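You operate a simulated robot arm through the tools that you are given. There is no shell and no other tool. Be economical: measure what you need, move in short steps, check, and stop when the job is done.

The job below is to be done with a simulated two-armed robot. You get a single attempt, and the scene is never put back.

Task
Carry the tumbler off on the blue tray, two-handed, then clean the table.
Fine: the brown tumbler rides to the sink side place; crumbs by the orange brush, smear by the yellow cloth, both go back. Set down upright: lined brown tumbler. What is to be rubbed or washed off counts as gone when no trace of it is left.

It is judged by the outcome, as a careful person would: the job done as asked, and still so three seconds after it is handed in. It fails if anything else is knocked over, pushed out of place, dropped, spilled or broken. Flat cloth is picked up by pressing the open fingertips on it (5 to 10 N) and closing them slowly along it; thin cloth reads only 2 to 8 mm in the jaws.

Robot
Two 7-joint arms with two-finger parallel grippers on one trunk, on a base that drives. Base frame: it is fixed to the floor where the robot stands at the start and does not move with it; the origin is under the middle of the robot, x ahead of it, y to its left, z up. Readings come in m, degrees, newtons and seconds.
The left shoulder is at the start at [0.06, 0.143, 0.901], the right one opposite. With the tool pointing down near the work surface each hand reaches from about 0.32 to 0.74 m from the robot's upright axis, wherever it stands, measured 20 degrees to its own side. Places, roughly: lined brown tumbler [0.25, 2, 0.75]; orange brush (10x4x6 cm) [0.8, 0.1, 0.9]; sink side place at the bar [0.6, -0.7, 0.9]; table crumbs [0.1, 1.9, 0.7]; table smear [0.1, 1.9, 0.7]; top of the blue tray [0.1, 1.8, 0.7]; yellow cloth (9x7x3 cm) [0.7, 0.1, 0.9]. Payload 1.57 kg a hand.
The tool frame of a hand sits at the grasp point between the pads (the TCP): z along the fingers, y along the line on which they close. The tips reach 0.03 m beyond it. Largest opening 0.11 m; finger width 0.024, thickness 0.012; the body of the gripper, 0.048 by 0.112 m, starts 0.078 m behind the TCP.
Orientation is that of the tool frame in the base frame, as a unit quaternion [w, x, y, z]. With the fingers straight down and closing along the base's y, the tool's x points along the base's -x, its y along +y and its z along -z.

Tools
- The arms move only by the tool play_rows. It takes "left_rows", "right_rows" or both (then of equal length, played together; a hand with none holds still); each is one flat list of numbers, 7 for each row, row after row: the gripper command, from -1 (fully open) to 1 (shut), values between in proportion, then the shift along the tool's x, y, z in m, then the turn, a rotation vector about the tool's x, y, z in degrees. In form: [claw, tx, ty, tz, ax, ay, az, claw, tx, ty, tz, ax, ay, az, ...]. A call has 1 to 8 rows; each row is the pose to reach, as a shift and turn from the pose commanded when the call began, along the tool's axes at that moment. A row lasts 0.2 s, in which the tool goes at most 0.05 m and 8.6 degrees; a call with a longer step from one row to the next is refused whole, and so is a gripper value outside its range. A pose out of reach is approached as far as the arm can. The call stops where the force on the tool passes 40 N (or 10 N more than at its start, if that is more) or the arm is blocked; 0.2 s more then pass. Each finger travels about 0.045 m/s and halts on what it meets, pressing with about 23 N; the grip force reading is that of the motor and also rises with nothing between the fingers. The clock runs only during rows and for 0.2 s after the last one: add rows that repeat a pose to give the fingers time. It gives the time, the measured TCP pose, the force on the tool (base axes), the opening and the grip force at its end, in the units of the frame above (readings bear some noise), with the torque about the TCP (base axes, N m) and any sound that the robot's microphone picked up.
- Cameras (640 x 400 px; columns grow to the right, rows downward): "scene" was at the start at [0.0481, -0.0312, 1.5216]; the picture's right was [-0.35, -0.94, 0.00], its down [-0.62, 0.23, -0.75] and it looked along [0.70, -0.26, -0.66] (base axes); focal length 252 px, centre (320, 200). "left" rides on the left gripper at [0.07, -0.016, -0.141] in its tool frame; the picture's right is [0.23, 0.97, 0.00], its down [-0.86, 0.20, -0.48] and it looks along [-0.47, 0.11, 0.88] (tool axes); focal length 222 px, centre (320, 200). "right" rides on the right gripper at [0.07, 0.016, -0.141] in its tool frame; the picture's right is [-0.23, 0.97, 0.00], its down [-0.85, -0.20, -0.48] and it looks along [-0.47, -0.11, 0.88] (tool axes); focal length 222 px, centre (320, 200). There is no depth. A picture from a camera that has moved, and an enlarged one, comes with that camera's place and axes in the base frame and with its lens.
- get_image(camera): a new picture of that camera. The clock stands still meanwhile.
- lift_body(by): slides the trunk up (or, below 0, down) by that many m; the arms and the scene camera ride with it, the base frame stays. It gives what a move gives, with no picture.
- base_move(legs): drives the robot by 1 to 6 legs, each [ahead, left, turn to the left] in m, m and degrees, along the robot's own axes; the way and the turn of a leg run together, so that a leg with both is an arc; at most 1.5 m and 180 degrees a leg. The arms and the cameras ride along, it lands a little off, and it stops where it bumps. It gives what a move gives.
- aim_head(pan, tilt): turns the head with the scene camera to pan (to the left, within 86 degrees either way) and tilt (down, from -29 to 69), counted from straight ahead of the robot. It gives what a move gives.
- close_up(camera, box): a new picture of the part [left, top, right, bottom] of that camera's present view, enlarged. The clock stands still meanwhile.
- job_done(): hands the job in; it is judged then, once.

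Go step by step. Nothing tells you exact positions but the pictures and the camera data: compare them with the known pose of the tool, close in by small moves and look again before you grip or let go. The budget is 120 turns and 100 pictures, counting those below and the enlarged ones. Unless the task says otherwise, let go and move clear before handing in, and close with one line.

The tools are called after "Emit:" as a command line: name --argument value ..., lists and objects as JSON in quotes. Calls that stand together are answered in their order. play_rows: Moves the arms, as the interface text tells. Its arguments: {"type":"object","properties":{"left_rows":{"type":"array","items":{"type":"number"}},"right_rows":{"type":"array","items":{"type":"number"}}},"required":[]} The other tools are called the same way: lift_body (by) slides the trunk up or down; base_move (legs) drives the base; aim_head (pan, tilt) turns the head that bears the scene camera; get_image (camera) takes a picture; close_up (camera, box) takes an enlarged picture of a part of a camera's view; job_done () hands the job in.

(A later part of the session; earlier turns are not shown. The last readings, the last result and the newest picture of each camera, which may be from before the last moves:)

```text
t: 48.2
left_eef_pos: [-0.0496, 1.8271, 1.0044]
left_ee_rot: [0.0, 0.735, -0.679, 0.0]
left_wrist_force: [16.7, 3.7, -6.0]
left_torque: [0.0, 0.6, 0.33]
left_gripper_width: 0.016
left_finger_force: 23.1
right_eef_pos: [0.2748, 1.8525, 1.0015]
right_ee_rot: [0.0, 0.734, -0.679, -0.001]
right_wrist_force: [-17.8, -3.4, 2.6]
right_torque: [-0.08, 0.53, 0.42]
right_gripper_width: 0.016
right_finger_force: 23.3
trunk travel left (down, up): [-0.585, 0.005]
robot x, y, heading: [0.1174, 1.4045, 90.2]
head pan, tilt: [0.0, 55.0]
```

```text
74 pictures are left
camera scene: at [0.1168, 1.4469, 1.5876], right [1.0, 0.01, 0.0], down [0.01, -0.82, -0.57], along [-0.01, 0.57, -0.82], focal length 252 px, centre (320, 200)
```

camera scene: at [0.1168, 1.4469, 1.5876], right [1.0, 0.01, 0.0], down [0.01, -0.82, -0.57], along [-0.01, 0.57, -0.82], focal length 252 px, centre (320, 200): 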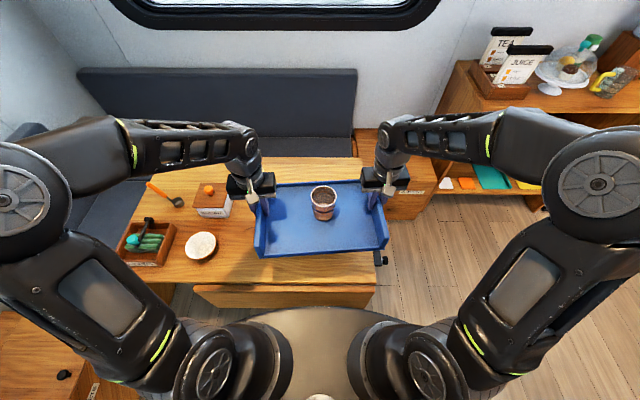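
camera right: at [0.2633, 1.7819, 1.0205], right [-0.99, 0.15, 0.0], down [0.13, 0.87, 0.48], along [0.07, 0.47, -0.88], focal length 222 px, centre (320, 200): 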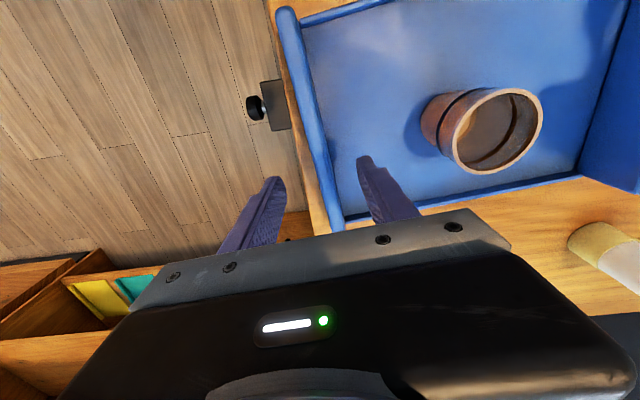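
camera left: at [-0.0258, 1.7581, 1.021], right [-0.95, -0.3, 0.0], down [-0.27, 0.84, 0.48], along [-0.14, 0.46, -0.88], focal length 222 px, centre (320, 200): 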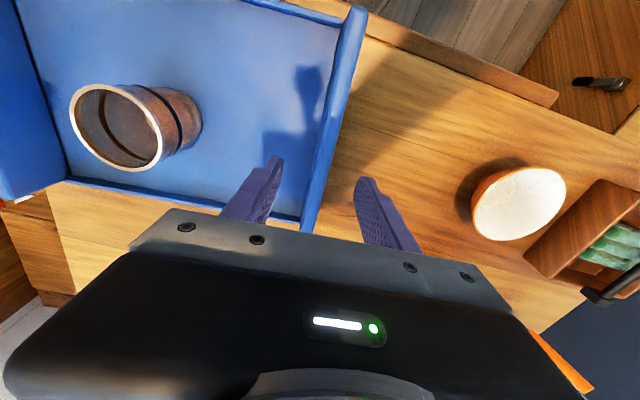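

The tray is held level at a safe height. Back away, turn to the bar, and look at the sink side place.

Emit:
base_move --legs '[[-0.5, 0, 0], [0, 0, -90], [-0.3, 0, 0]]'

Emit:
aim_head --pan -55 --tilt 35

Emit:
get_image --camera "scene"

Emit:
aim_head --pan 0 --tilt 50

Emit:
get_image --camera "scene"

```text
t: 56.6
left_eef_pos: [0.2386, 1.0681, 1.003]
left_ee_rot: [-0.001, -0.048, 0.999, 0.0]
left_wrist_force: [3.0, -3.3, -5.9]
left_torque: [0.59, 0.03, 0.38]
left_gripper_width: 0.0158
left_finger_force: 22.7
right_eef_pos: [0.27, 0.746, 1.0014]
right_ee_rot: [0.001, -0.048, 0.999, 0.0]
right_wrist_force: [-2.2, 3.4, 1.4]
right_torque: [0.55, 0.03, 0.43]
right_gripper_width: 0.016
right_finger_force: 23.3
trunk travel left (down, up): [-0.585, 0.005]
robot x, y, heading: [-0.1787, 0.8955, 1.6]
head pan, tilt: [0.0, 55.0]
```

```text
t: 57.8
left_eef_pos: [0.2398, 1.0685, 1.0027]
left_ee_rot: [0.0, -0.048, 0.999, 0.0]
left_wrist_force: [2.5, -0.6, -5.4]
left_torque: [0.61, 0.1, 0.34]
left_gripper_width: 0.0159
left_finger_force: 23.0
right_eef_pos: [0.2706, 0.7465, 1.0007]
right_ee_rot: [0.001, -0.048, 0.999, 0.0]
right_wrist_force: [-2.6, -0.6, 1.4]
right_torque: [0.53, 0.02, 0.42]
right_gripper_width: 0.0159
right_finger_force: 23.0
trunk travel left (down, up): [-0.585, 0.005]
robot x, y, heading: [-0.1803, 0.8925, 1.3]
head pan, tilt: [-55.0, 35.0]
```

```text
73 pictures are left
camera scene: at [-0.1563, 0.8203, 1.6158], right [-0.8, -0.6, 0.0], down [-0.34, 0.46, -0.82], along [0.49, -0.66, -0.57], focal length 252 px, centre (320, 200)
```

scene: 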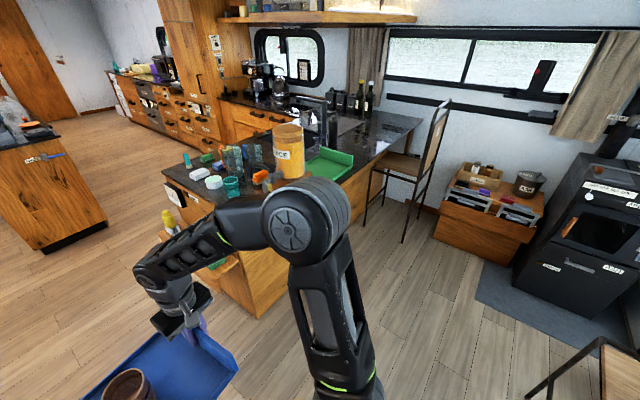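

```text
t: 59.1
left_eef_pos: [0.2396, 1.0677, 1.0026]
left_ee_rot: [-0.001, -0.049, 0.999, 0.0]
left_wrist_force: [2.0, 0.3, -6.0]
left_torque: [0.59, 0.04, 0.37]
left_gripper_width: 0.016
left_finger_force: 22.6
right_eef_pos: [0.2713, 0.7463, 1.0019]
right_ee_rot: [0.001, -0.048, 0.999, 0.0]
right_wrist_force: [-2.5, -0.1, 0.6]
right_torque: [0.5, 0.12, 0.37]
right_gripper_width: 0.0157
right_finger_force: 23.3
trunk travel left (down, up): [-0.585, 0.005]
robot x, y, heading: [-0.1754, 0.8956, 1.7]
head pan, tilt: [0.0, 50.0]
```

```text
72 pictures are left
camera scene: at [-0.1317, 0.8929, 1.5941], right [0.02, -1.0, 0.0], down [-0.77, -0.02, -0.64], along [0.64, 0.02, -0.77], focal length 252 px, centre (320, 200)
```

scene: 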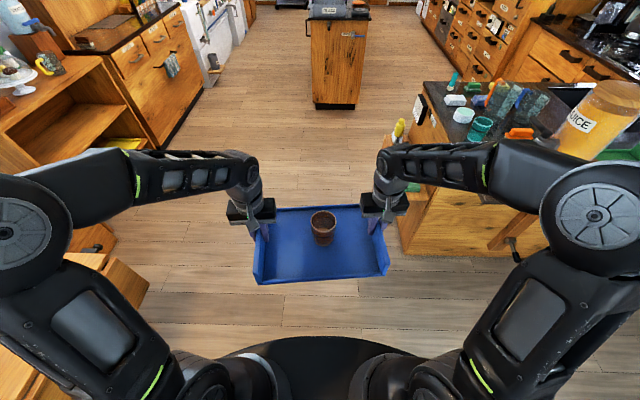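

The bar with its chair at the right end is ahead to the right. I'll back a little, slide along to y≈-0.55 and look at the place.

Emit:
base_move --legs '[[-0.1, 0, -1.5], [0, -1.4, 0]]'

Emit:
aim_head --pan -15 --tilt 40

Emit:
get_image --camera "scene"

Emit:
close_up --camera "scene" --box '[240, 30, 480, 180]'

```text
t: 66.8
left_eef_pos: [0.1419, -0.3436, 1.0031]
left_ee_rot: [0.001, -0.031, 1.0, 0.001]
left_wrist_force: [1.7, -0.3, -6.2]
left_torque: [0.59, 0.04, 0.34]
left_gripper_width: 0.0158
left_finger_force: 23.0
right_eef_pos: [0.1613, -0.6666, 1.0016]
right_ee_rot: [0.001, -0.03, 1.0, 0.001]
right_wrist_force: [-3.2, 1.3, 0.3]
right_torque: [0.51, 0.01, 0.4]
right_gripper_width: 0.016
right_finger_force: 23.6
trunk travel left (down, up): [-0.585, 0.005]
robot x, y, heading: [-0.2809, -0.5057, -0.6]
head pan, tilt: [0.0, 50.0]
```

```text
t: 67.5
left_eef_pos: [0.1397, -0.3434, 1.003]
left_ee_rot: [0.0, -0.032, 1.0, 0.0]
left_wrist_force: [1.8, 0.6, -6.1]
left_torque: [0.6, 0.11, 0.37]
left_gripper_width: 0.0159
left_finger_force: 23.4
right_eef_pos: [0.1619, -0.6669, 1.0014]
right_ee_rot: [0.001, -0.031, 1.0, 0.0]
right_wrist_force: [-2.0, -0.2, 1.0]
right_torque: [0.5, -0.08, 0.38]
right_gripper_width: 0.0158
right_finger_force: 23.1
trunk travel left (down, up): [-0.585, 0.005]
robot x, y, heading: [-0.2836, -0.5044, -0.4]
head pan, tilt: [-15.0, 40.0]
```

```text
71 pictures are left
camera scene: at [-0.232, -0.5279, 1.6082], right [-0.27, -0.96, 0.0], down [-0.62, 0.17, -0.77], along [0.74, -0.2, -0.64], focal length 252 px, centre (320, 200)
```

scene: 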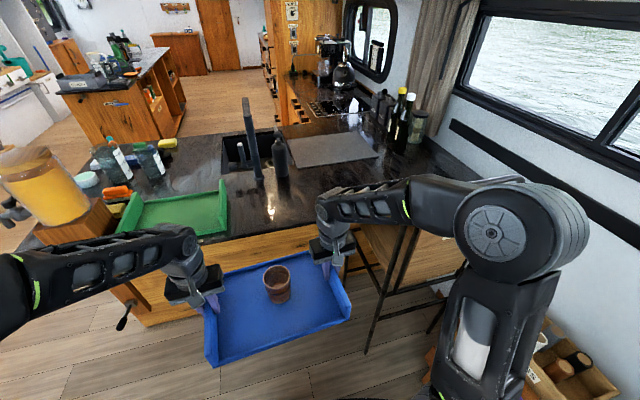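

```text
2.67 times, centred on (360, 105) of scene
camera zoom: at [-0.232, -0.5279, 1.6082], right [-0.27, -0.96, 0.0], down [-0.62, 0.17, -0.77], along [0.74, -0.2, -0.64], focal length 674 px, centre (213, 453)
```

zoom: 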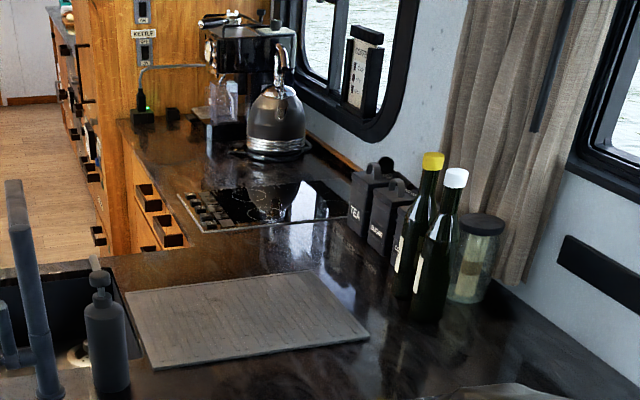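

The grey mat is farther back; the clear bar area around (0.6,-0.7) right of the green tray is the place. The chair at right may be close to my elbow, so I look at it.

Emit:
aim_head --pan -55 --tilt 45

Emit:
get_image --camera "scene"

Emit:
get_image --camera "right"

```text
t: 68.6
left_eef_pos: [0.1408, -0.3443, 1.0021]
left_ee_rot: [0.0, -0.031, 1.0, 0.0]
left_wrist_force: [2.4, -0.2, -5.5]
left_torque: [0.57, 0.01, 0.32]
left_gripper_width: 0.0158
left_finger_force: 22.6
right_eef_pos: [0.1612, -0.6672, 1.0014]
right_ee_rot: [0.001, -0.031, 1.0, 0.0]
right_wrist_force: [-2.1, 0.4, 1.4]
right_torque: [0.48, 0.05, 0.33]
right_gripper_width: 0.0158
right_finger_force: 22.6
trunk travel left (down, up): [-0.585, 0.005]
robot x, y, heading: [-0.2821, -0.5067, -0.4]
head pan, tilt: [-55.0, 45.0]
```

```text
69 pictures are left
camera scene: at [-0.2678, -0.5722, 1.601], right [-0.82, -0.57, 0.0], down [-0.4, 0.58, -0.71], along [0.4, -0.58, -0.71], focal length 252 px, centre (320, 200)
```

scene: 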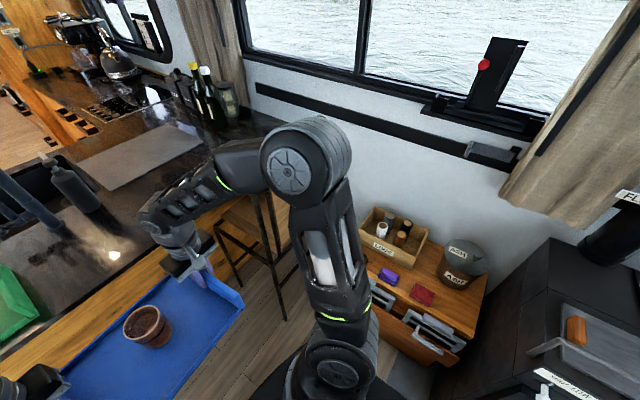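

```text
68 pictures are left
camera right: at [0.0903, -0.6551, 1.1414], right [0.17, 0.99, 0.0], down [0.87, -0.15, 0.48], along [0.47, -0.08, -0.88], focal length 222 px, centre (320, 200)
```

right: 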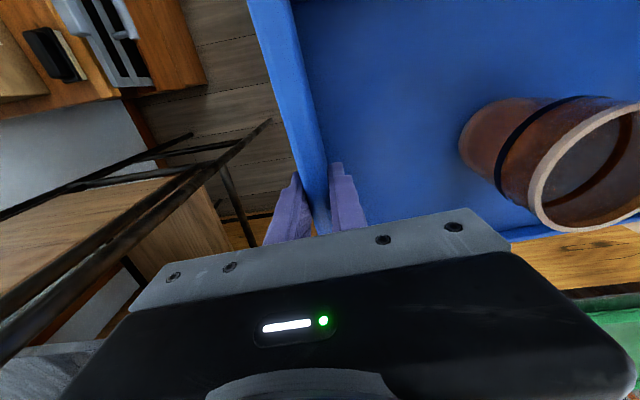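

The chair's back stands at x≈0.22, y -0.92 to -1.34, up to about z 1.14. I'll extend the tray forward and to the right first while still clear of it, then see the elbow.

Emit:
play_rows --left_rows '[1, -0.02, -0.018, 0, 0, 0, 0, 1, -0.045, -0.04, 0, 0, 0, 0, 1, -0.07, -0.06, 0, 0, 0, 0, 1, -0.095, -0.08, 0, 0, 0, 0, 1, -0.12, -0.1, 0, 0, 0, 0, 1, -0.145, -0.12, 0, 0, 0, 0, 1, -0.16, -0.135, 0, 0, 0, 0, 1, -0.16, -0.135, 0, 0, 0, 0]' --right_rows '[1, -0.02, -0.018, 0, 0, 0, 0, 1, -0.045, -0.04, 0, 0, 0, 0, 1, -0.07, -0.06, 0, 0, 0, 0, 1, -0.095, -0.08, 0, 0, 0, 0, 1, -0.12, -0.1, 0, 0, 0, 0, 1, -0.145, -0.12, 0, 0, 0, 0, 1, -0.16, -0.135, 0, 0, 0, 0, 1, -0.16, -0.135, 0, 0, 0, 0]'

Emit:
get_image --camera "scene"

```text
t: 70.4
left_eef_pos: [0.308, -0.4682, 1.0018]
left_ee_rot: [0.0, -0.032, 0.999, 0.001]
left_wrist_force: [-0.4, 11.4, -4.1]
left_torque: [0.14, 0.03, -0.03]
left_gripper_width: 0.0158
left_finger_force: 23.0
right_eef_pos: [0.3264, -0.7912, 1.0013]
right_ee_rot: [0.001, -0.031, 1.0, 0.001]
right_wrist_force: [0.9, -11.3, 0.2]
right_torque: [0.36, 0.02, 0.08]
right_gripper_width: 0.0161
right_finger_force: 22.6
trunk travel left (down, up): [-0.585, 0.005]
robot x, y, heading: [-0.2873, -0.5063, -0.5]
head pan, tilt: [-55.0, 45.0]
```

```text
67 pictures are left
camera scene: at [-0.2681, -0.572, 1.6011], right [-0.82, -0.57, 0.0], down [-0.4, 0.58, -0.71], along [0.4, -0.58, -0.71], focal length 252 px, centre (320, 200)
```

scene: 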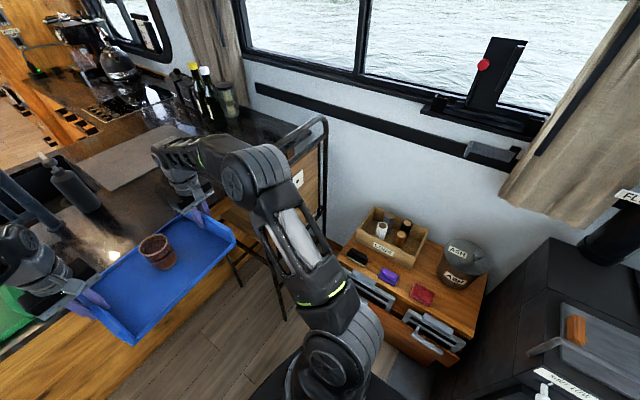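

The elbow would pass close to the chair post, so I'll first sidestep left, drive ahead, then slide right.

Emit:
base_move --legs '[[0, 0.08, 0], [0.28, 0, 0]]'

Emit:
get_image --camera "scene"

Emit:
aim_head --pan 0 --tilt 45

Emit:
get_image --camera "scene"

```text
t: 73.0
left_eef_pos: [0.5908, -0.3872, 1.0014]
left_ee_rot: [-0.001, -0.034, 0.999, 0.001]
left_wrist_force: [-0.6, 15.8, -5.2]
left_torque: [0.3, 0.12, -0.01]
left_gripper_width: 0.0159
left_finger_force: 22.8
right_eef_pos: [0.6122, -0.7102, 0.9997]
right_ee_rot: [0.0, -0.033, 0.999, 0.001]
right_wrist_force: [1.4, -16.0, -0.5]
right_torque: [0.4, -0.02, 0.09]
right_gripper_width: 0.0159
right_finger_force: 22.7
trunk travel left (down, up): [-0.585, 0.005]
robot x, y, heading: [-0.0013, -0.4292, -0.1]
head pan, tilt: [-55.0, 45.0]
```

```text
66 pictures are left
camera scene: at [0.0153, -0.4945, 1.601], right [-0.82, -0.57, 0.0], down [-0.4, 0.58, -0.71], along [0.4, -0.58, -0.71], focal length 252 px, centre (320, 200)
```

scene: 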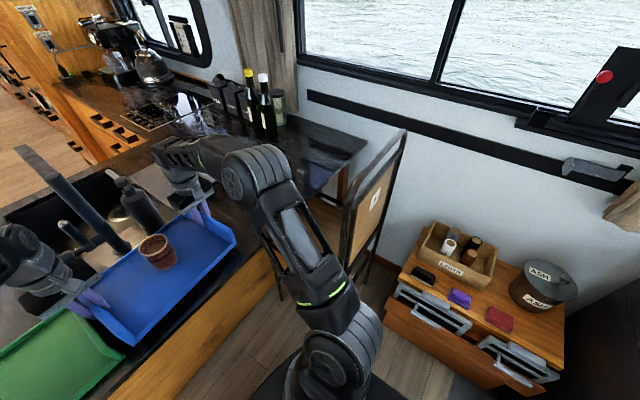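

```text
t: 74.3
left_eef_pos: [0.59, -0.3867, 1.002]
left_ee_rot: [0.0, -0.034, 0.999, 0.002]
left_wrist_force: [-0.1, -0.2, -4.9]
left_torque: [0.25, -0.06, 0.07]
left_gripper_width: 0.0157
left_finger_force: 22.7
right_eef_pos: [0.6098, -0.7106, 0.9999]
right_ee_rot: [0.001, -0.033, 0.999, 0.0]
right_wrist_force: [0.4, -0.6, -1.1]
right_torque: [0.38, 0.12, 0.14]
right_gripper_width: 0.016
right_finger_force: 23.1
trunk travel left (down, up): [-0.585, 0.005]
robot x, y, heading: [-0.0064, -0.4288, 0.1]
head pan, tilt: [0.0, 45.0]
```

```text
65 pictures are left
camera scene: at [0.0489, -0.428, 1.601], right [0.0, -1.0, 0.0], down [-0.71, 0.0, -0.71], along [0.71, 0.0, -0.71], focal length 252 px, centre (320, 200)
```

scene: 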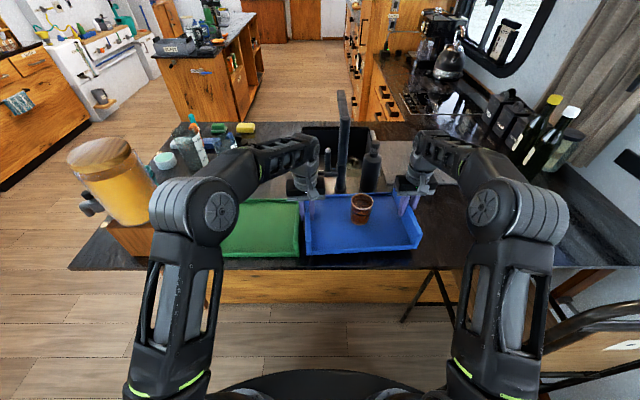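

Clear. Slide right 9 cm and check the chair.

Emit:
base_move --legs '[[0, -0.09, 0]]'

Emit:
aim_head --pan -50 --tilt 50

Emit:
get_image --camera "scene"

```text
t: 75.4
left_eef_pos: [0.5899, -0.4756, 1.0015]
left_ee_rot: [0.0, -0.036, 0.999, 0.001]
left_wrist_force: [1.0, 0.1, -4.7]
left_torque: [0.33, 0.14, 0.11]
left_gripper_width: 0.0158
left_finger_force: 23.5
right_eef_pos: [0.6103, -0.7985, 1.0011]
right_ee_rot: [0.001, -0.034, 0.999, 0.002]
right_wrist_force: [-1.0, -2.3, 0.3]
right_torque: [0.49, -0.07, 0.21]
right_gripper_width: 0.0159
right_finger_force: 22.6
trunk travel left (down, up): [-0.585, 0.005]
robot x, y, heading: [0.0007, -0.5116, -0.1]
head pan, tilt: [0.0, 45.0]
```

```text
t: 76.6
left_eef_pos: [0.5893, -0.4749, 1.0014]
left_ee_rot: [0.0, -0.035, 0.999, 0.001]
left_wrist_force: [0.3, -0.4, -4.1]
left_torque: [0.2, -0.06, 0.0]
left_gripper_width: 0.0158
left_finger_force: 22.7
right_eef_pos: [0.6108, -0.7983, 1.0012]
right_ee_rot: [0.001, -0.034, 0.999, -0.001]
right_wrist_force: [-0.5, -0.4, -0.6]
right_torque: [0.39, 0.11, 0.11]
right_gripper_width: 0.0158
right_finger_force: 23.0
trunk travel left (down, up): [-0.585, 0.005]
robot x, y, heading: [-0.0045, -0.5123, -0.1]
head pan, tilt: [-50.0, 50.0]
```

```text
64 pictures are left
camera scene: at [0.0169, -0.5755, 1.5941], right [-0.77, -0.64, 0.0], down [-0.49, 0.59, -0.64], along [0.41, -0.49, -0.77], focal length 252 px, centre (320, 200)
```

scene: 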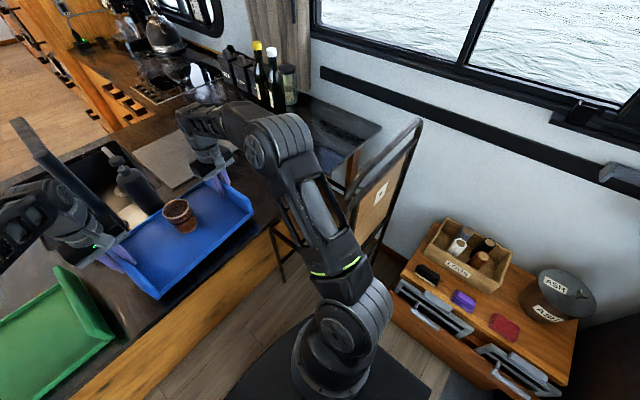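

Clear enough; I'll shift the hands 4 cm further right, then lower with the trunk.

Emit:
play_rows --left_rows '[1, 0, -0.015, 0, 0, 0, 0, 1, -0.001, -0.03, 0, 0, 0, 0, 1, -0.002, -0.04, 0, 0, 0, 0, 1, -0.002, -0.04, 0, 0, 0, 0]' --right_rows '[1, 0, -0.015, 0, 0, 0, 0, 1, -0.001, -0.03, 0, 0, 0, 0, 1, -0.002, -0.04, 0, 0, 0, 0, 1, -0.002, -0.04, 0, 0, 0, 0]'

Emit:
lift_body --by -0.03

Emit:
aim_head --pan 0 --tilt 50

Emit:
close_up --camera "scene" --box '[200, 120, 460, 282]'

```text
t: 77.6
left_eef_pos: [0.5935, -0.5147, 1.0027]
left_ee_rot: [-0.001, -0.035, 0.999, 0.002]
left_wrist_force: [-0.8, 3.3, -2.5]
left_torque: [-0.06, -0.21, -0.03]
left_gripper_width: 0.0155
left_finger_force: 23.3
right_eef_pos: [0.6164, -0.8383, 1.0015]
right_ee_rot: [0.002, -0.033, 0.999, 0.0]
right_wrist_force: [-0.3, -2.1, -1.6]
right_torque: [0.28, 0.28, 0.08]
right_gripper_width: 0.0157
right_finger_force: 23.1
trunk travel left (down, up): [-0.585, 0.005]
robot x, y, heading: [-0.0004, -0.5112, -0.1]
head pan, tilt: [-50.0, 50.0]
```

```text
t: 78.3
left_eef_pos: [0.5938, -0.515, 0.9751]
left_ee_rot: [0.003, -0.036, 0.999, -0.001]
left_wrist_force: [4.0, 4.8, 12.9]
left_torque: [0.18, -0.52, -0.05]
left_gripper_width: 0.0158
left_finger_force: 22.9
right_eef_pos: [0.6157, -0.8368, 0.9742]
right_ee_rot: [0.005, -0.033, 0.999, -0.001]
right_wrist_force: [3.3, -6.2, 14.0]
right_torque: [0.38, -0.43, 0.17]
right_gripper_width: 0.0159
right_finger_force: 23.3
trunk travel left (down, up): [-0.555, 0.035]
robot x, y, heading: [-0.0014, -0.5184, -0.1]
head pan, tilt: [-50.0, 50.0]
```

```text
t: 79.5
left_eef_pos: [0.5939, -0.5142, 0.9738]
left_ee_rot: [0.0, -0.035, 0.999, 0.0]
left_wrist_force: [5.7, 7.0, 17.4]
left_torque: [-0.15, -0.09, -0.08]
left_gripper_width: 0.0157
left_finger_force: 23.2
right_eef_pos: [0.6143, -0.8386, 0.9718]
right_ee_rot: [0.002, -0.034, 0.999, 0.0]
right_wrist_force: [7.9, -10.8, 16.1]
right_torque: [0.14, -0.07, 0.1]
right_gripper_width: 0.0161
right_finger_force: 22.9
trunk travel left (down, up): [-0.555, 0.035]
robot x, y, heading: [-0.0035, -0.5156, 0.0]
head pan, tilt: [0.0, 50.0]
```

```text
2.46 times, centred on (330, 201) of scene
camera zoom: at [0.0424, -0.5163, 1.5642], right [0.0, -1.0, 0.0], down [-0.77, 0.0, -0.64], along [0.64, 0.0, -0.77], focal length 622 px, centre (295, 198)
```

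zoom: 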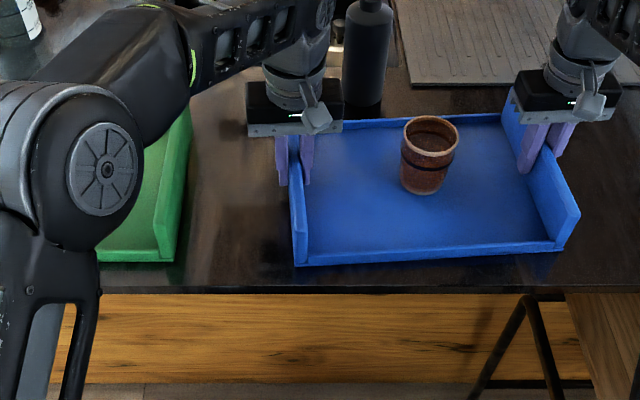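

The tray rests on the bar (z≈0.906). Release both walls and rise.

Emit:
play_rows --left_rows '[1, 0, 0, -0.002, 0, 0, 0, 0.6, 0, 0, -0.002, 0, 0, 0, 0.2, 0, 0, -0.002, 0, 0, 0, 0.2, 0, 0, -0.002, 0, 0, 0, 0.2, 0, 0, -0.03, 0, 0, 0, 0.2, 0, 0, -0.06, 0, 0, 0, 0.2, 0, 0, -0.1, 0, 0, 0, 0.2, 0, 0, -0.1, 0, 0, 0]' --right_rows '[1, 0, 0, -0.002, 0, 0, 0, 0.6, 0, 0, -0.002, 0, 0, 0, 0.2, 0, 0, -0.002, 0, 0, 0, 0.2, 0, 0, -0.002, 0, 0, 0, 0.2, 0, 0, -0.03, 0, 0, 0, 0.2, 0, 0, -0.06, 0, 0, 0, 0.2, 0, 0, -0.1, 0, 0, 0, 0.2, 0, 0, -0.1, 0, 0, 0]'

Emit:
get_image --camera "scene"

```text
t: 81.3
left_eef_pos: [0.5937, -0.5129, 1.0422]
left_ee_rot: [0.0, -0.035, 0.999, 0.001]
left_wrist_force: [-0.5, 0.3, -0.5]
left_torque: [0.02, 0.01, -0.04]
left_gripper_width: 0.0443
left_finger_force: 0.0
left hand out of reach, approached as far as the arm can: row 7, 8
right_eef_pos: [0.616, -0.8366, 1.0423]
right_ee_rot: [0.001, -0.034, 0.999, 0.0]
right_wrist_force: [0.0, -0.6, -0.4]
right_torque: [-0.01, 0.0, 0.02]
right_gripper_width: 0.0439
right_finger_force: 0.1
right hand out of reach, approached as far as the arm can: row 7, 8
trunk travel left (down, up): [-0.555, 0.035]
robot x, y, heading: [-0.0023, -0.5182, -0.0]
head pan, tilt: [0.0, 50.0]
```

```text
62 pictures are left
camera scene: at [0.0436, -0.5165, 1.5641], right [0.0, -1.0, 0.0], down [-0.77, 0.0, -0.64], along [0.64, 0.0, -0.77], focal length 252 px, centre (320, 200)
```

scene: 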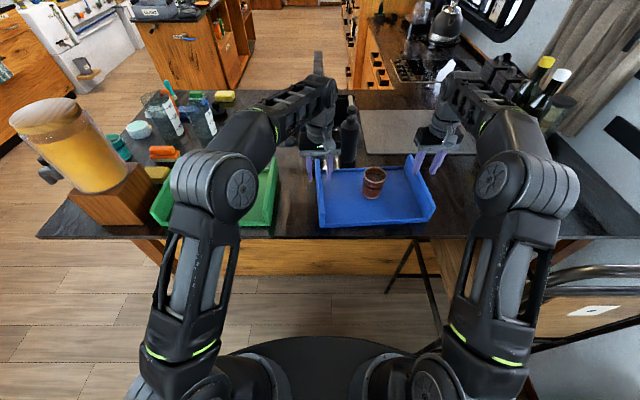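

Tray and tumbler are set down well. Next the brush (≈0.81, 0.08) and cloth (≈0.72, 0.08): I'll retreat by the same way, go round to the bar's left end and face it.

Emit:
lift_body --by 0.033

Emit:
base_move --legs '[[0, 0.09, 0], [-0.3, 0, 0], [0, 1.32, 0], [1.0, 0, 0], [0, 0, -90]]'

Emit:
aim_head --pan 0 --tilt 45

Emit:
get_image --camera "scene"

```text
t: 82.1
left_eef_pos: [0.5936, -0.5149, 1.0753]
left_ee_rot: [0.001, -0.035, 0.999, 0.0]
left_wrist_force: [0.0, 0.0, -0.3]
left_torque: [0.0, 0.0, 0.02]
left_gripper_width: 0.0441
left_finger_force: 0.1
right_eef_pos: [0.6171, -0.8369, 1.0741]
right_ee_rot: [0.001, -0.034, 0.999, 0.0]
right_wrist_force: [1.0, -0.1, 0.0]
right_torque: [0.03, -0.02, -0.02]
right_gripper_width: 0.044
right_finger_force: 0.2
trunk travel left (down, up): [-0.588, 0.002]
robot x, y, heading: [-0.0022, -0.5117, 0.0]
head pan, tilt: [0.0, 50.0]
```

```text
t: 98.9
left_eef_pos: [0.8774, 0.3791, 1.076]
left_ee_rot: [0.0, 0.556, 0.831, -0.001]
left_wrist_force: [-0.2, -0.1, -1.3]
left_torque: [0.0, 0.01, 0.01]
left_gripper_width: 0.0438
left_finger_force: 0.0
right_eef_pos: [0.5974, 0.2553, 1.0761]
right_ee_rot: [0.016, 0.548, 0.837, 0.004]
right_wrist_force: [9.4, 1.9, -2.0]
right_torque: [-0.03, 0.13, -0.07]
right_gripper_width: 0.0351
right_finger_force: 0.1
trunk travel left (down, up): [-0.588, 0.002]
robot x, y, heading: [0.6853, 0.9437, -71.4]
head pan, tilt: [0.0, 50.0]
stopped in leg 5: the force on the tool passed its limit at 59 N (the readings are from after the stop); the commanded pose is now the measured one
```

```text
t: 99.6
left_eef_pos: [0.8776, 0.3783, 1.0756]
left_ee_rot: [-0.001, 0.557, 0.831, 0.002]
left_wrist_force: [0.9, 0.4, 0.3]
left_torque: [0.01, -0.05, -0.06]
left_gripper_width: 0.044
left_finger_force: 0.1
right_eef_pos: [0.5973, 0.2536, 1.0779]
right_ee_rot: [0.016, 0.548, 0.836, 0.003]
right_wrist_force: [14.9, 1.4, -3.2]
right_torque: [-0.04, 0.14, -0.05]
right_gripper_width: 0.0323
right_finger_force: 0.0
trunk travel left (down, up): [-0.588, 0.002]
robot x, y, heading: [0.6883, 0.9453, -71.7]
head pan, tilt: [0.0, 45.0]
```

```text
61 pictures are left
camera scene: at [0.7053, 0.8934, 1.604], right [-0.95, -0.31, 0.0], down [-0.22, 0.67, -0.71], along [0.22, -0.67, -0.71], focal length 252 px, centre (320, 200)
```

scene: 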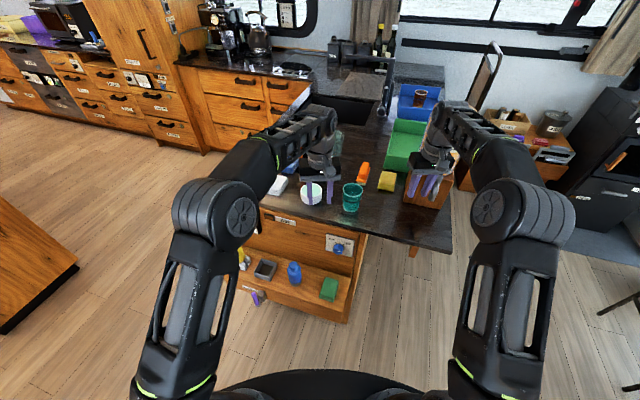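

The right hand touched the big jar while turning. I back the turn off at once and look at the jar.

Emit:
base_move --legs '[[0, 0, 8]]'

Emit:
close_up --camera "scene" --box '[270, 70, 510, 250]'

Emit:
get_image --camera "right"

```text
t: 100.6
left_eef_pos: [0.9525, 0.4104, 1.0761]
left_ee_rot: [0.001, 0.498, 0.867, -0.001]
left_wrist_force: [0.5, -0.2, 0.4]
left_torque: [0.02, 0.06, 0.0]
left_gripper_width: 0.0441
left_finger_force: 0.1
right_eef_pos: [0.6904, 0.2474, 1.0775]
right_ee_rot: [0.015, 0.49, 0.872, 0.004]
right_wrist_force: [-0.1, -0.6, 0.2]
right_torque: [0.02, 0.07, 0.01]
right_gripper_width: 0.0439
right_finger_force: 0.0
trunk travel left (down, up): [-0.588, 0.002]
robot x, y, heading: [0.6877, 0.9435, -63.7]
head pan, tilt: [0.0, 45.0]
```

```text
2.22 times, centred on (390, 160) of scene
camera zoom: at [0.7104, 0.8965, 1.604], right [-0.9, -0.44, 0.0], down [-0.31, 0.63, -0.71], along [0.31, -0.63, -0.71], focal length 561 px, centre (164, 289)
```

zoom: 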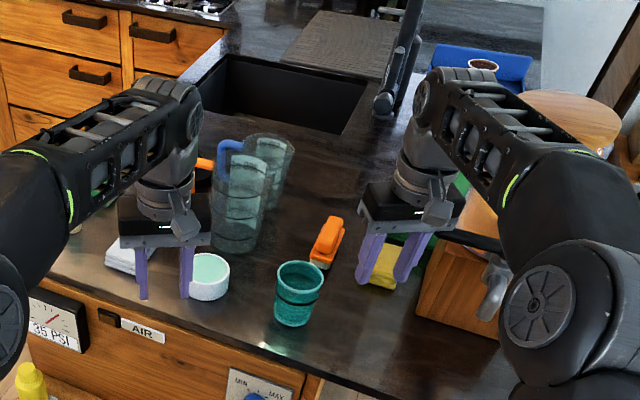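

```text
59 pictures are left
camera right: at [0.664, 0.3164, 1.216], right [0.95, 0.31, 0.03], down [0.26, -0.83, 0.49], along [0.18, -0.46, -0.87], focal length 222 px, centre (320, 200)
```

right: 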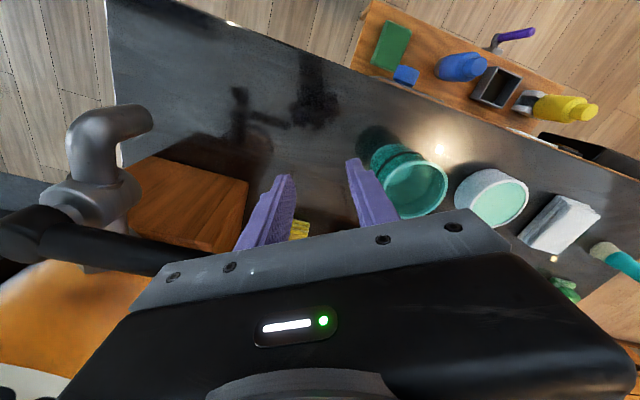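

The jar (a juice dispenser) still stands. I'll back off 0.25 m, finish the turn and view it properly.

Emit:
base_move --legs '[[-0.2, 0, 0], [0, 0, -26]]'

Emit:
aim_head --pan 0 --tilt 35

Emit:
get_image --camera "scene"

Emit:
close_up --camera "scene" --box '[230, 110, 470, 260]'

```text
t: 103.5
left_eef_pos: [0.605, 0.5258, 1.075]
left_ee_rot: [0.001, 0.679, 0.735, 0.001]
left_wrist_force: [-0.1, -0.2, -0.7]
left_torque: [-0.03, -0.03, -0.01]
left_gripper_width: 0.0442
left_finger_force: 0.1
right_eef_pos: [0.2991, 0.4945, 1.077]
right_ee_rot: [0.016, 0.672, 0.74, 0.0]
right_wrist_force: [-0.1, 0.2, 0.2]
right_torque: [0.04, 0.0, 0.0]
right_gripper_width: 0.044
right_finger_force: 0.2
trunk travel left (down, up): [-0.588, 0.002]
robot x, y, heading: [0.5977, 1.1251, -89.3]
head pan, tilt: [0.0, 45.0]
```

```text
t: 104.2
left_eef_pos: [0.606, 0.5265, 1.0754]
left_ee_rot: [-0.001, 0.678, 0.735, 0.0]
left_wrist_force: [0.1, -0.2, 0.3]
left_torque: [0.02, 0.02, -0.01]
left_gripper_width: 0.0439
left_finger_force: 0.2
right_eef_pos: [0.2988, 0.4937, 1.077]
right_ee_rot: [0.016, 0.671, 0.741, 0.0]
right_wrist_force: [0.2, -0.2, 0.6]
right_torque: [0.03, 0.0, 0.01]
right_gripper_width: 0.044
right_finger_force: 0.1
trunk travel left (down, up): [-0.588, 0.002]
robot x, y, heading: [0.5979, 1.1243, -89.5]
head pan, tilt: [0.0, 35.0]
```

```text
58 pictures are left
camera scene: at [0.5992, 1.0626, 1.6188], right [-1.0, -0.01, 0.0], down [-0.01, 0.57, -0.82], along [0.01, -0.82, -0.57], focal length 252 px, centre (320, 200)
```

scene: 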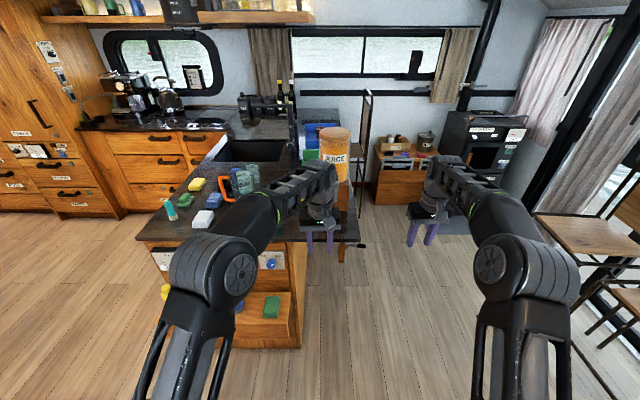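

```text
2.67 times, centred on (350, 185) of scene
camera zoom: at [0.5992, 1.0626, 1.6188], right [-1.0, -0.01, 0.0], down [-0.01, 0.57, -0.82], along [0.01, -0.82, -0.57], focal length 674 px, centre (240, 240)
```

zoom: 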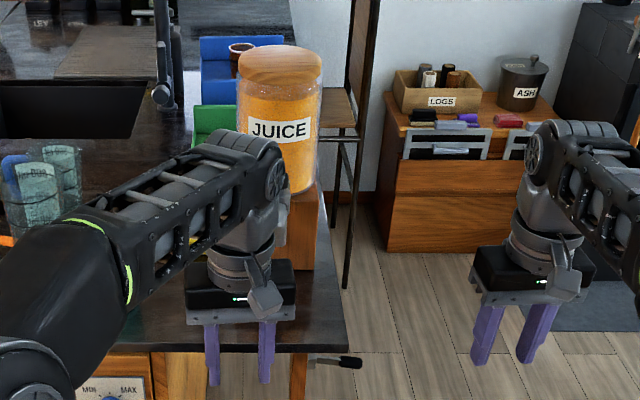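

The jar still stands upright at its place. I'll pick the brush with the right hand (from x≈1.0) and the cloth with the left (from x≈0.55), keeping arms away from the jar. First I pull the hands in and straighten the right one.

Emit:
play_rows --left_rows '[-1, 0.04, 0, 0, 0, 0, 1, -1, 0.08, 0.03, 0, 0, 0, 2, -1, 0.12, 0.06, 0, 0, 0, 3, -1, 0.16, 0.09, 0, 0, 0, 4, -1, 0.18, 0.12, 0, 0, 0, 4.5, -1, 0.18, 0.12, 0, 0, 0, 4.5]' --right_rows '[-1, 0.04, 0, 0, 0.3, 0.3, 1.2, -1, 0.08, 0, 0, 0.6, 0.6, 2.4, -1, 0.12, 0, 0, 0.9, 1, 3.8, -1, 0.14, 0, 0, 1.2, 1.4, 5, -1, 0.14, 0, 0, 1.2, 1.4, 5.5, -1, 0.14, 0, 0, 1.2, 1.4, 5.5]'

Emit:
base_move --legs '[[0, 0.4, 0], [0.36, 0, 0]]'

Emit:
aim_head --pan 0 --tilt 52

Emit:
get_image --camera "scene"

Emit:
get_image --camera "right"

```text
t: 105.6
left_eef_pos: [0.7121, 0.714, 1.0752]
left_ee_rot: [0.001, 0.707, 0.708, 0.001]
left_wrist_force: [0.4, -0.7, -1.1]
left_torque: [0.02, 0.0, 0.0]
left_gripper_width: 0.1101
left_finger_force: 0.0
right_eef_pos: [0.2831, 0.634, 1.0758]
right_ee_rot: [0.0, 0.707, 0.708, 0.001]
right_wrist_force: [-0.4, -0.5, -0.7]
right_torque: [0.03, -0.02, -0.02]
right_gripper_width: 0.1101
right_finger_force: 0.1
trunk travel left (down, up): [-0.588, 0.002]
robot x, y, heading: [0.5967, 1.1228, -89.5]
head pan, tilt: [0.0, 35.0]
```

```text
t: 110.0
left_eef_pos: [1.1065, 0.3579, 1.0768]
left_ee_rot: [0.0, 0.714, 0.701, 0.001]
left_wrist_force: [-0.2, -0.2, -0.5]
left_torque: [0.02, 0.03, -0.01]
left_gripper_width: 0.1101
left_finger_force: 0.1
right_eef_pos: [0.6764, 0.2858, 1.0756]
right_ee_rot: [0.0, 0.713, 0.701, 0.002]
right_wrist_force: [-0.5, 0.6, -0.5]
right_torque: [0.05, -0.01, -0.03]
right_gripper_width: 0.1103
right_finger_force: 0.1
trunk travel left (down, up): [-0.588, 0.002]
robot x, y, heading: [1.0018, 0.7712, -90.8]
head pan, tilt: [0.0, 35.0]
```

```text
t: 110.8
left_eef_pos: [1.1065, 0.3596, 1.0763]
left_ee_rot: [0.0, 0.714, 0.7, 0.001]
left_wrist_force: [0.7, 0.0, -0.7]
left_torque: [-0.01, 0.01, 0.01]
left_gripper_width: 0.11
left_finger_force: 0.1
right_eef_pos: [0.6777, 0.2868, 1.0777]
right_ee_rot: [0.0, 0.714, 0.7, 0.001]
right_wrist_force: [0.6, -0.1, 0.2]
right_torque: [0.0, 0.0, 0.03]
right_gripper_width: 0.1098
right_finger_force: 0.2
trunk travel left (down, up): [-0.588, 0.002]
robot x, y, heading: [0.9992, 0.7722, -91.0]
head pan, tilt: [0.0, 52.0]
```

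```text
56 pictures are left
camera scene: at [1.0001, 0.7227, 1.5945], right [-1.0, 0.01, 0.0], down [0.01, 0.79, -0.62], along [-0.01, -0.62, -0.79], focal length 252 px, centre (320, 200)
```

scene: 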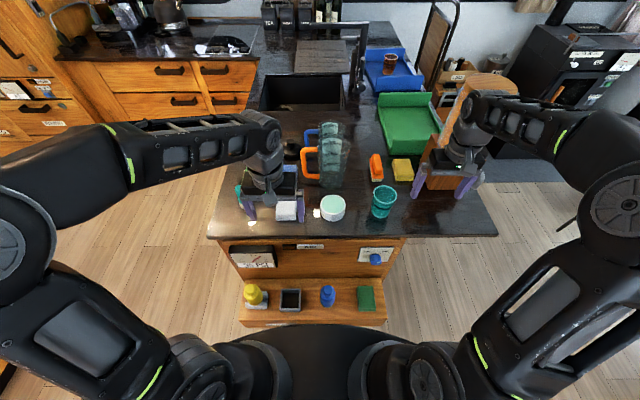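

```text
55 pictures are left
camera right: at [0.6947, 0.3558, 1.216], right [0.97, -0.24, 0.0], down [-0.22, -0.85, 0.48], along [-0.12, -0.46, -0.88], focal length 222 px, centre (320, 200)
```

right: 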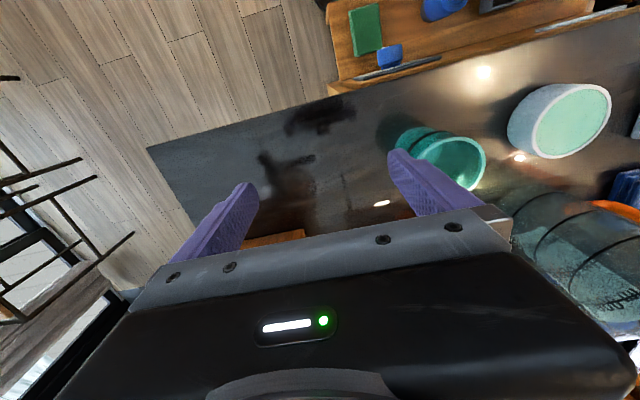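

Brush is near (0.783, 0.06), cloth near (0.68, 0.05). I'll move the right hand over toward the brush, then nudge the base for reach.

Emit:
play_rows --right_rows '[-1, 0, 0.04, 0, 0, 0, 0, -1, 0, 0.08, 0, 0, 0, 0, -1, 0, 0.12, 0, 0, 0, 0, -1, 0, 0.165, 0, 0, 0, 0, -1, 0, 0.165, 0, 0, 0, 0]'

Emit:
base_move --legs '[[0.05, -0.06, 1.0]]'

```text
t: 112.0
left_eef_pos: [1.1053, 0.3592, 1.0771]
left_ee_rot: [0.001, 0.713, 0.701, 0.0]
left_wrist_force: [-1.0, 0.3, 0.2]
left_torque: [0.01, 0.02, 0.01]
left_gripper_width: 0.1101
left_finger_force: 0.0
right_eef_pos: [0.8401, 0.2834, 1.075]
right_ee_rot: [0.0, 0.713, 0.702, 0.001]
right_wrist_force: [0.3, -0.3, 0.2]
right_torque: [0.0, -0.02, -0.03]
right_gripper_width: 0.1102
right_finger_force: 0.1
trunk travel left (down, up): [-0.588, 0.002]
robot x, y, heading: [0.9997, 0.7689, -90.8]
head pan, tilt: [0.0, 52.0]
```

```text
t: 113.0
left_eef_pos: [1.053, 0.3106, 1.0764]
left_ee_rot: [-0.001, 0.708, 0.706, 0.001]
left_wrist_force: [0.4, -0.1, -0.3]
left_torque: [0.0, 0.0, -0.02]
left_gripper_width: 0.1101
left_finger_force: 0.1
right_eef_pos: [0.7876, 0.2301, 1.0738]
right_ee_rot: [-0.001, 0.707, 0.707, 0.001]
right_wrist_force: [-0.5, 0.0, 0.6]
right_torque: [0.03, -0.03, -0.01]
right_gripper_width: 0.1102
right_finger_force: 0.1
trunk travel left (down, up): [-0.588, 0.002]
robot x, y, heading: [0.9393, 0.718, -89.7]
head pan, tilt: [0.0, 52.0]
```

Emit:
play_rows --right_rows '[-1, -0.04, 0, 0, 0, 0, 0, -1, -0.08, -0.002, 0.0, 0, 0, 0, -1, -0.12, -0.004, 0.02, 0, 0, 0, -1, -0.155, -0.005, 0.04, 0, 0, 0, -1, -0.155, -0.005, 0.06, 0, 0, 0, -1, -0.155, -0.005, 0.06, 0, 0, 0]'

Emit:
get_image --camera "right"

Emit:
close_up --camera "scene" --box '[260, 100, 460, 225]'

```text
t: 114.4
left_eef_pos: [1.0546, 0.3112, 1.0766]
left_ee_rot: [0.001, 0.708, 0.706, 0.0]
left_wrist_force: [0.2, 0.1, 0.2]
left_torque: [0.02, -0.01, 0.01]
left_gripper_width: 0.11
left_finger_force: 0.2
right_eef_pos: [0.7839, 0.0767, 1.0148]
right_ee_rot: [-0.001, 0.708, 0.707, 0.002]
right_wrist_force: [-0.1, -0.2, -0.3]
right_torque: [-0.01, 0.02, 0.02]
right_gripper_width: 0.1099
right_finger_force: 0.0
trunk travel left (down, up): [-0.588, 0.002]
robot x, y, heading: [0.9368, 0.7189, -89.4]
head pan, tilt: [0.0, 52.0]
```

```text
54 pictures are left
camera right: at [0.8004, 0.1454, 1.1542], right [0.97, -0.23, 0.0], down [-0.2, -0.86, 0.48], along [-0.11, -0.46, -0.88], focal length 222 px, centre (320, 200)
```

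right: 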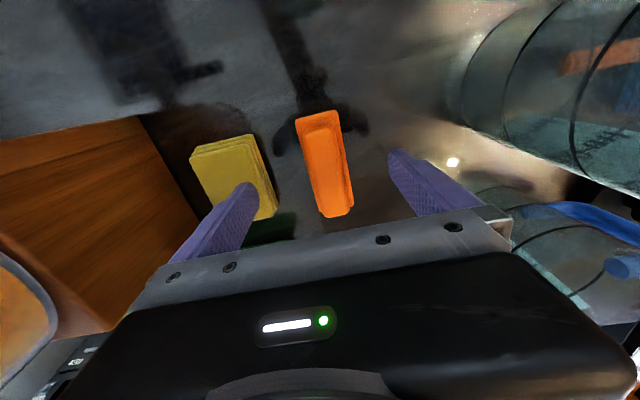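

```text
3.20 times, centred on (360, 162) of scene
camera zoom: at [0.9421, 0.6723, 1.5945], right [-1.0, -0.01, 0.0], down [-0.01, 0.79, -0.62], along [0.0, -0.62, -0.79], focal length 808 px, centre (192, 320)
```

zoom: 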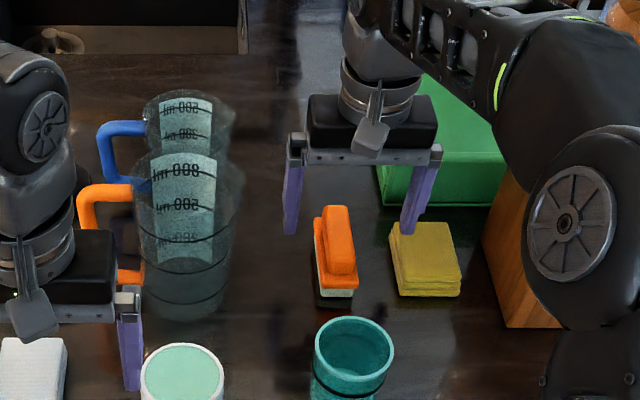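

The brush lies well under the hand at (0.788, 0.08); the cloth is close beside, so I narrow the fingers before descending.

Emit:
play_rows --right_rows '[-0.1, 0, 0.004, 0, 0, 0, 0, -0.1, -0.0, 0.005, 0, 0, 0, 0, -0.1, -0.0, 0.005, 0.0, 0, 0, 0, -0.1, 0, 0.005, 0.02, 0, 0, 0, -0.1, 0, 0.005, 0.02, 0, 0, 0]'

Emit:
get_image --camera "right"

```text
t: 115.6
left_eef_pos: [1.0538, 0.3106, 1.0763]
left_ee_rot: [0.0, 0.708, 0.707, 0.0]
left_wrist_force: [-0.6, 0.8, 0.7]
left_torque: [-0.02, 0.01, -0.01]
left_gripper_width: 0.11
left_finger_force: 0.1
right_eef_pos: [0.7895, 0.0751, 0.9951]
right_ee_rot: [0.001, 0.708, 0.707, 0.002]
right_wrist_force: [-0.5, 0.0, -0.1]
right_torque: [0.02, 0.0, 0.0]
right_gripper_width: 0.0606
right_finger_force: 0.1
trunk travel left (down, up): [-0.588, 0.002]
robot x, y, heading: [0.9435, 0.719, -89.6]
head pan, tilt: [0.0, 52.0]
```

```text
52 pictures are left
camera right: at [0.8058, 0.1444, 1.1351], right [0.97, -0.23, 0.0], down [-0.2, -0.86, 0.48], along [-0.11, -0.46, -0.88], focal length 222 px, centre (320, 200)
```

right: 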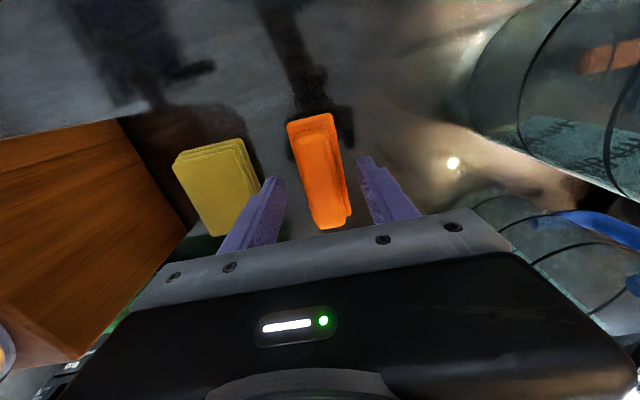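

Emit:
play_rows --right_rows '[-0.1, 0.005, 0, 0.015, 0, 0, 0, -0.1, 0.005, 0, 0.033, 0, 0, 0, -0.1, 0.005, 0, 0.033, 0, 0, 0, 0.2, 0.005, 0, 0.033, 0, 0, 0, 0.6, 0.005, 0, 0.033, 0, 0, 0, 1, 0.005, 0, 0.033, 0, 0, 0, 1, 0.005, 0, 0.033, 0, 0, 0]'

```text
t: 117.2
left_eef_pos: [1.0533, 0.3113, 1.0766]
left_ee_rot: [0.0, 0.708, 0.706, 0.0]
left_wrist_force: [0.0, 0.8, -0.4]
left_torque: [0.0, 0.02, 0.01]
left_gripper_width: 0.1101
left_finger_force: 0.0
right_eef_pos: [0.7887, 0.0812, 0.9617]
right_ee_rot: [0.0, 0.707, 0.707, 0.001]
right_wrist_force: [-0.2, 0.4, -0.6]
right_torque: [0.03, 0.01, 0.01]
right_gripper_width: 0.0389
right_finger_force: 22.6
trunk travel left (down, up): [-0.588, 0.002]
robot x, y, heading: [0.9404, 0.7206, -89.4]
head pan, tilt: [0.0, 52.0]
```

Brush gripped (39 mm). Its home: TCP (0.789, 0.081, 0.962). Lift and draw back.

Emit:
play_rows --right_rows '[1, 0, 0, -0.045, 0, 0, 0, 1, 0, 0, -0.09, 0, 0, 0, 1, 0, 0, -0.12, 0, 0, 0, 1, 0.04, 0, -0.13, 0, 0, 0, 1, 0.08, 0, -0.13, 0, 0, 0, 1, 0.12, 0, -0.13, 0, 0, 0, 1, 0.16, 0, -0.13, 0, 0, 0, 1, 0.2, 0, -0.13, 0, 0, 0]'

Emit:
base_move --legs '[[-0.3, 0, 0], [0, -0.42, 0]]'

Emit:
get_image --camera "scene"

```text
t: 119.0
left_eef_pos: [1.0531, 0.3113, 1.0768]
left_ee_rot: [0.0, 0.708, 0.707, 0.0]
left_wrist_force: [-0.6, 0.8, -0.1]
left_torque: [-0.01, 0.01, -0.02]
left_gripper_width: 0.1101
left_finger_force: 0.0
right_eef_pos: [0.7884, 0.2798, 1.0924]
right_ee_rot: [0.0, 0.707, 0.707, 0.001]
right_wrist_force: [-0.1, 0.0, -0.8]
right_torque: [0.0, -0.02, -0.01]
right_gripper_width: 0.0392
right_finger_force: 22.7
right hand out of reach, approached as far as the arm can: row 3
trunk travel left (down, up): [-0.588, 0.002]
robot x, y, heading: [0.9422, 0.7174, -89.6]
head pan, tilt: [0.0, 52.0]
```

```text
t: 123.3
left_eef_pos: [0.6228, 0.6128, 1.0754]
left_ee_rot: [0.0, 0.711, 0.703, 0.0]
left_wrist_force: [-0.2, -0.4, -0.2]
left_torque: [0.02, -0.02, -0.02]
left_gripper_width: 0.1098
left_finger_force: 0.2
right_eef_pos: [0.3575, 0.5832, 1.0903]
right_ee_rot: [0.0, 0.71, 0.704, 0.002]
right_wrist_force: [-0.3, 0.3, -0.1]
right_torque: [0.03, -0.03, 0.02]
right_gripper_width: 0.0391
right_finger_force: 23.0
trunk travel left (down, up): [-0.588, 0.002]
robot x, y, heading: [0.5143, 1.0216, -90.1]
head pan, tilt: [0.0, 52.0]
```

```text
51 pictures are left
camera scene: at [0.5133, 0.9751, 1.5945], right [-1.0, 0.0, 0.0], down [0.0, 0.79, -0.62], along [0.0, -0.62, -0.79], focal length 252 px, centre (320, 200)
```

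scene: 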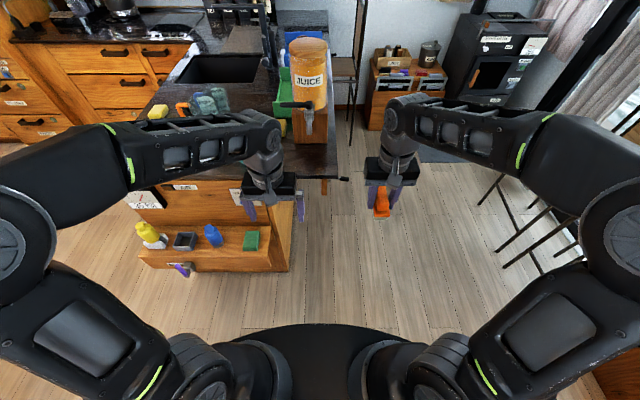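

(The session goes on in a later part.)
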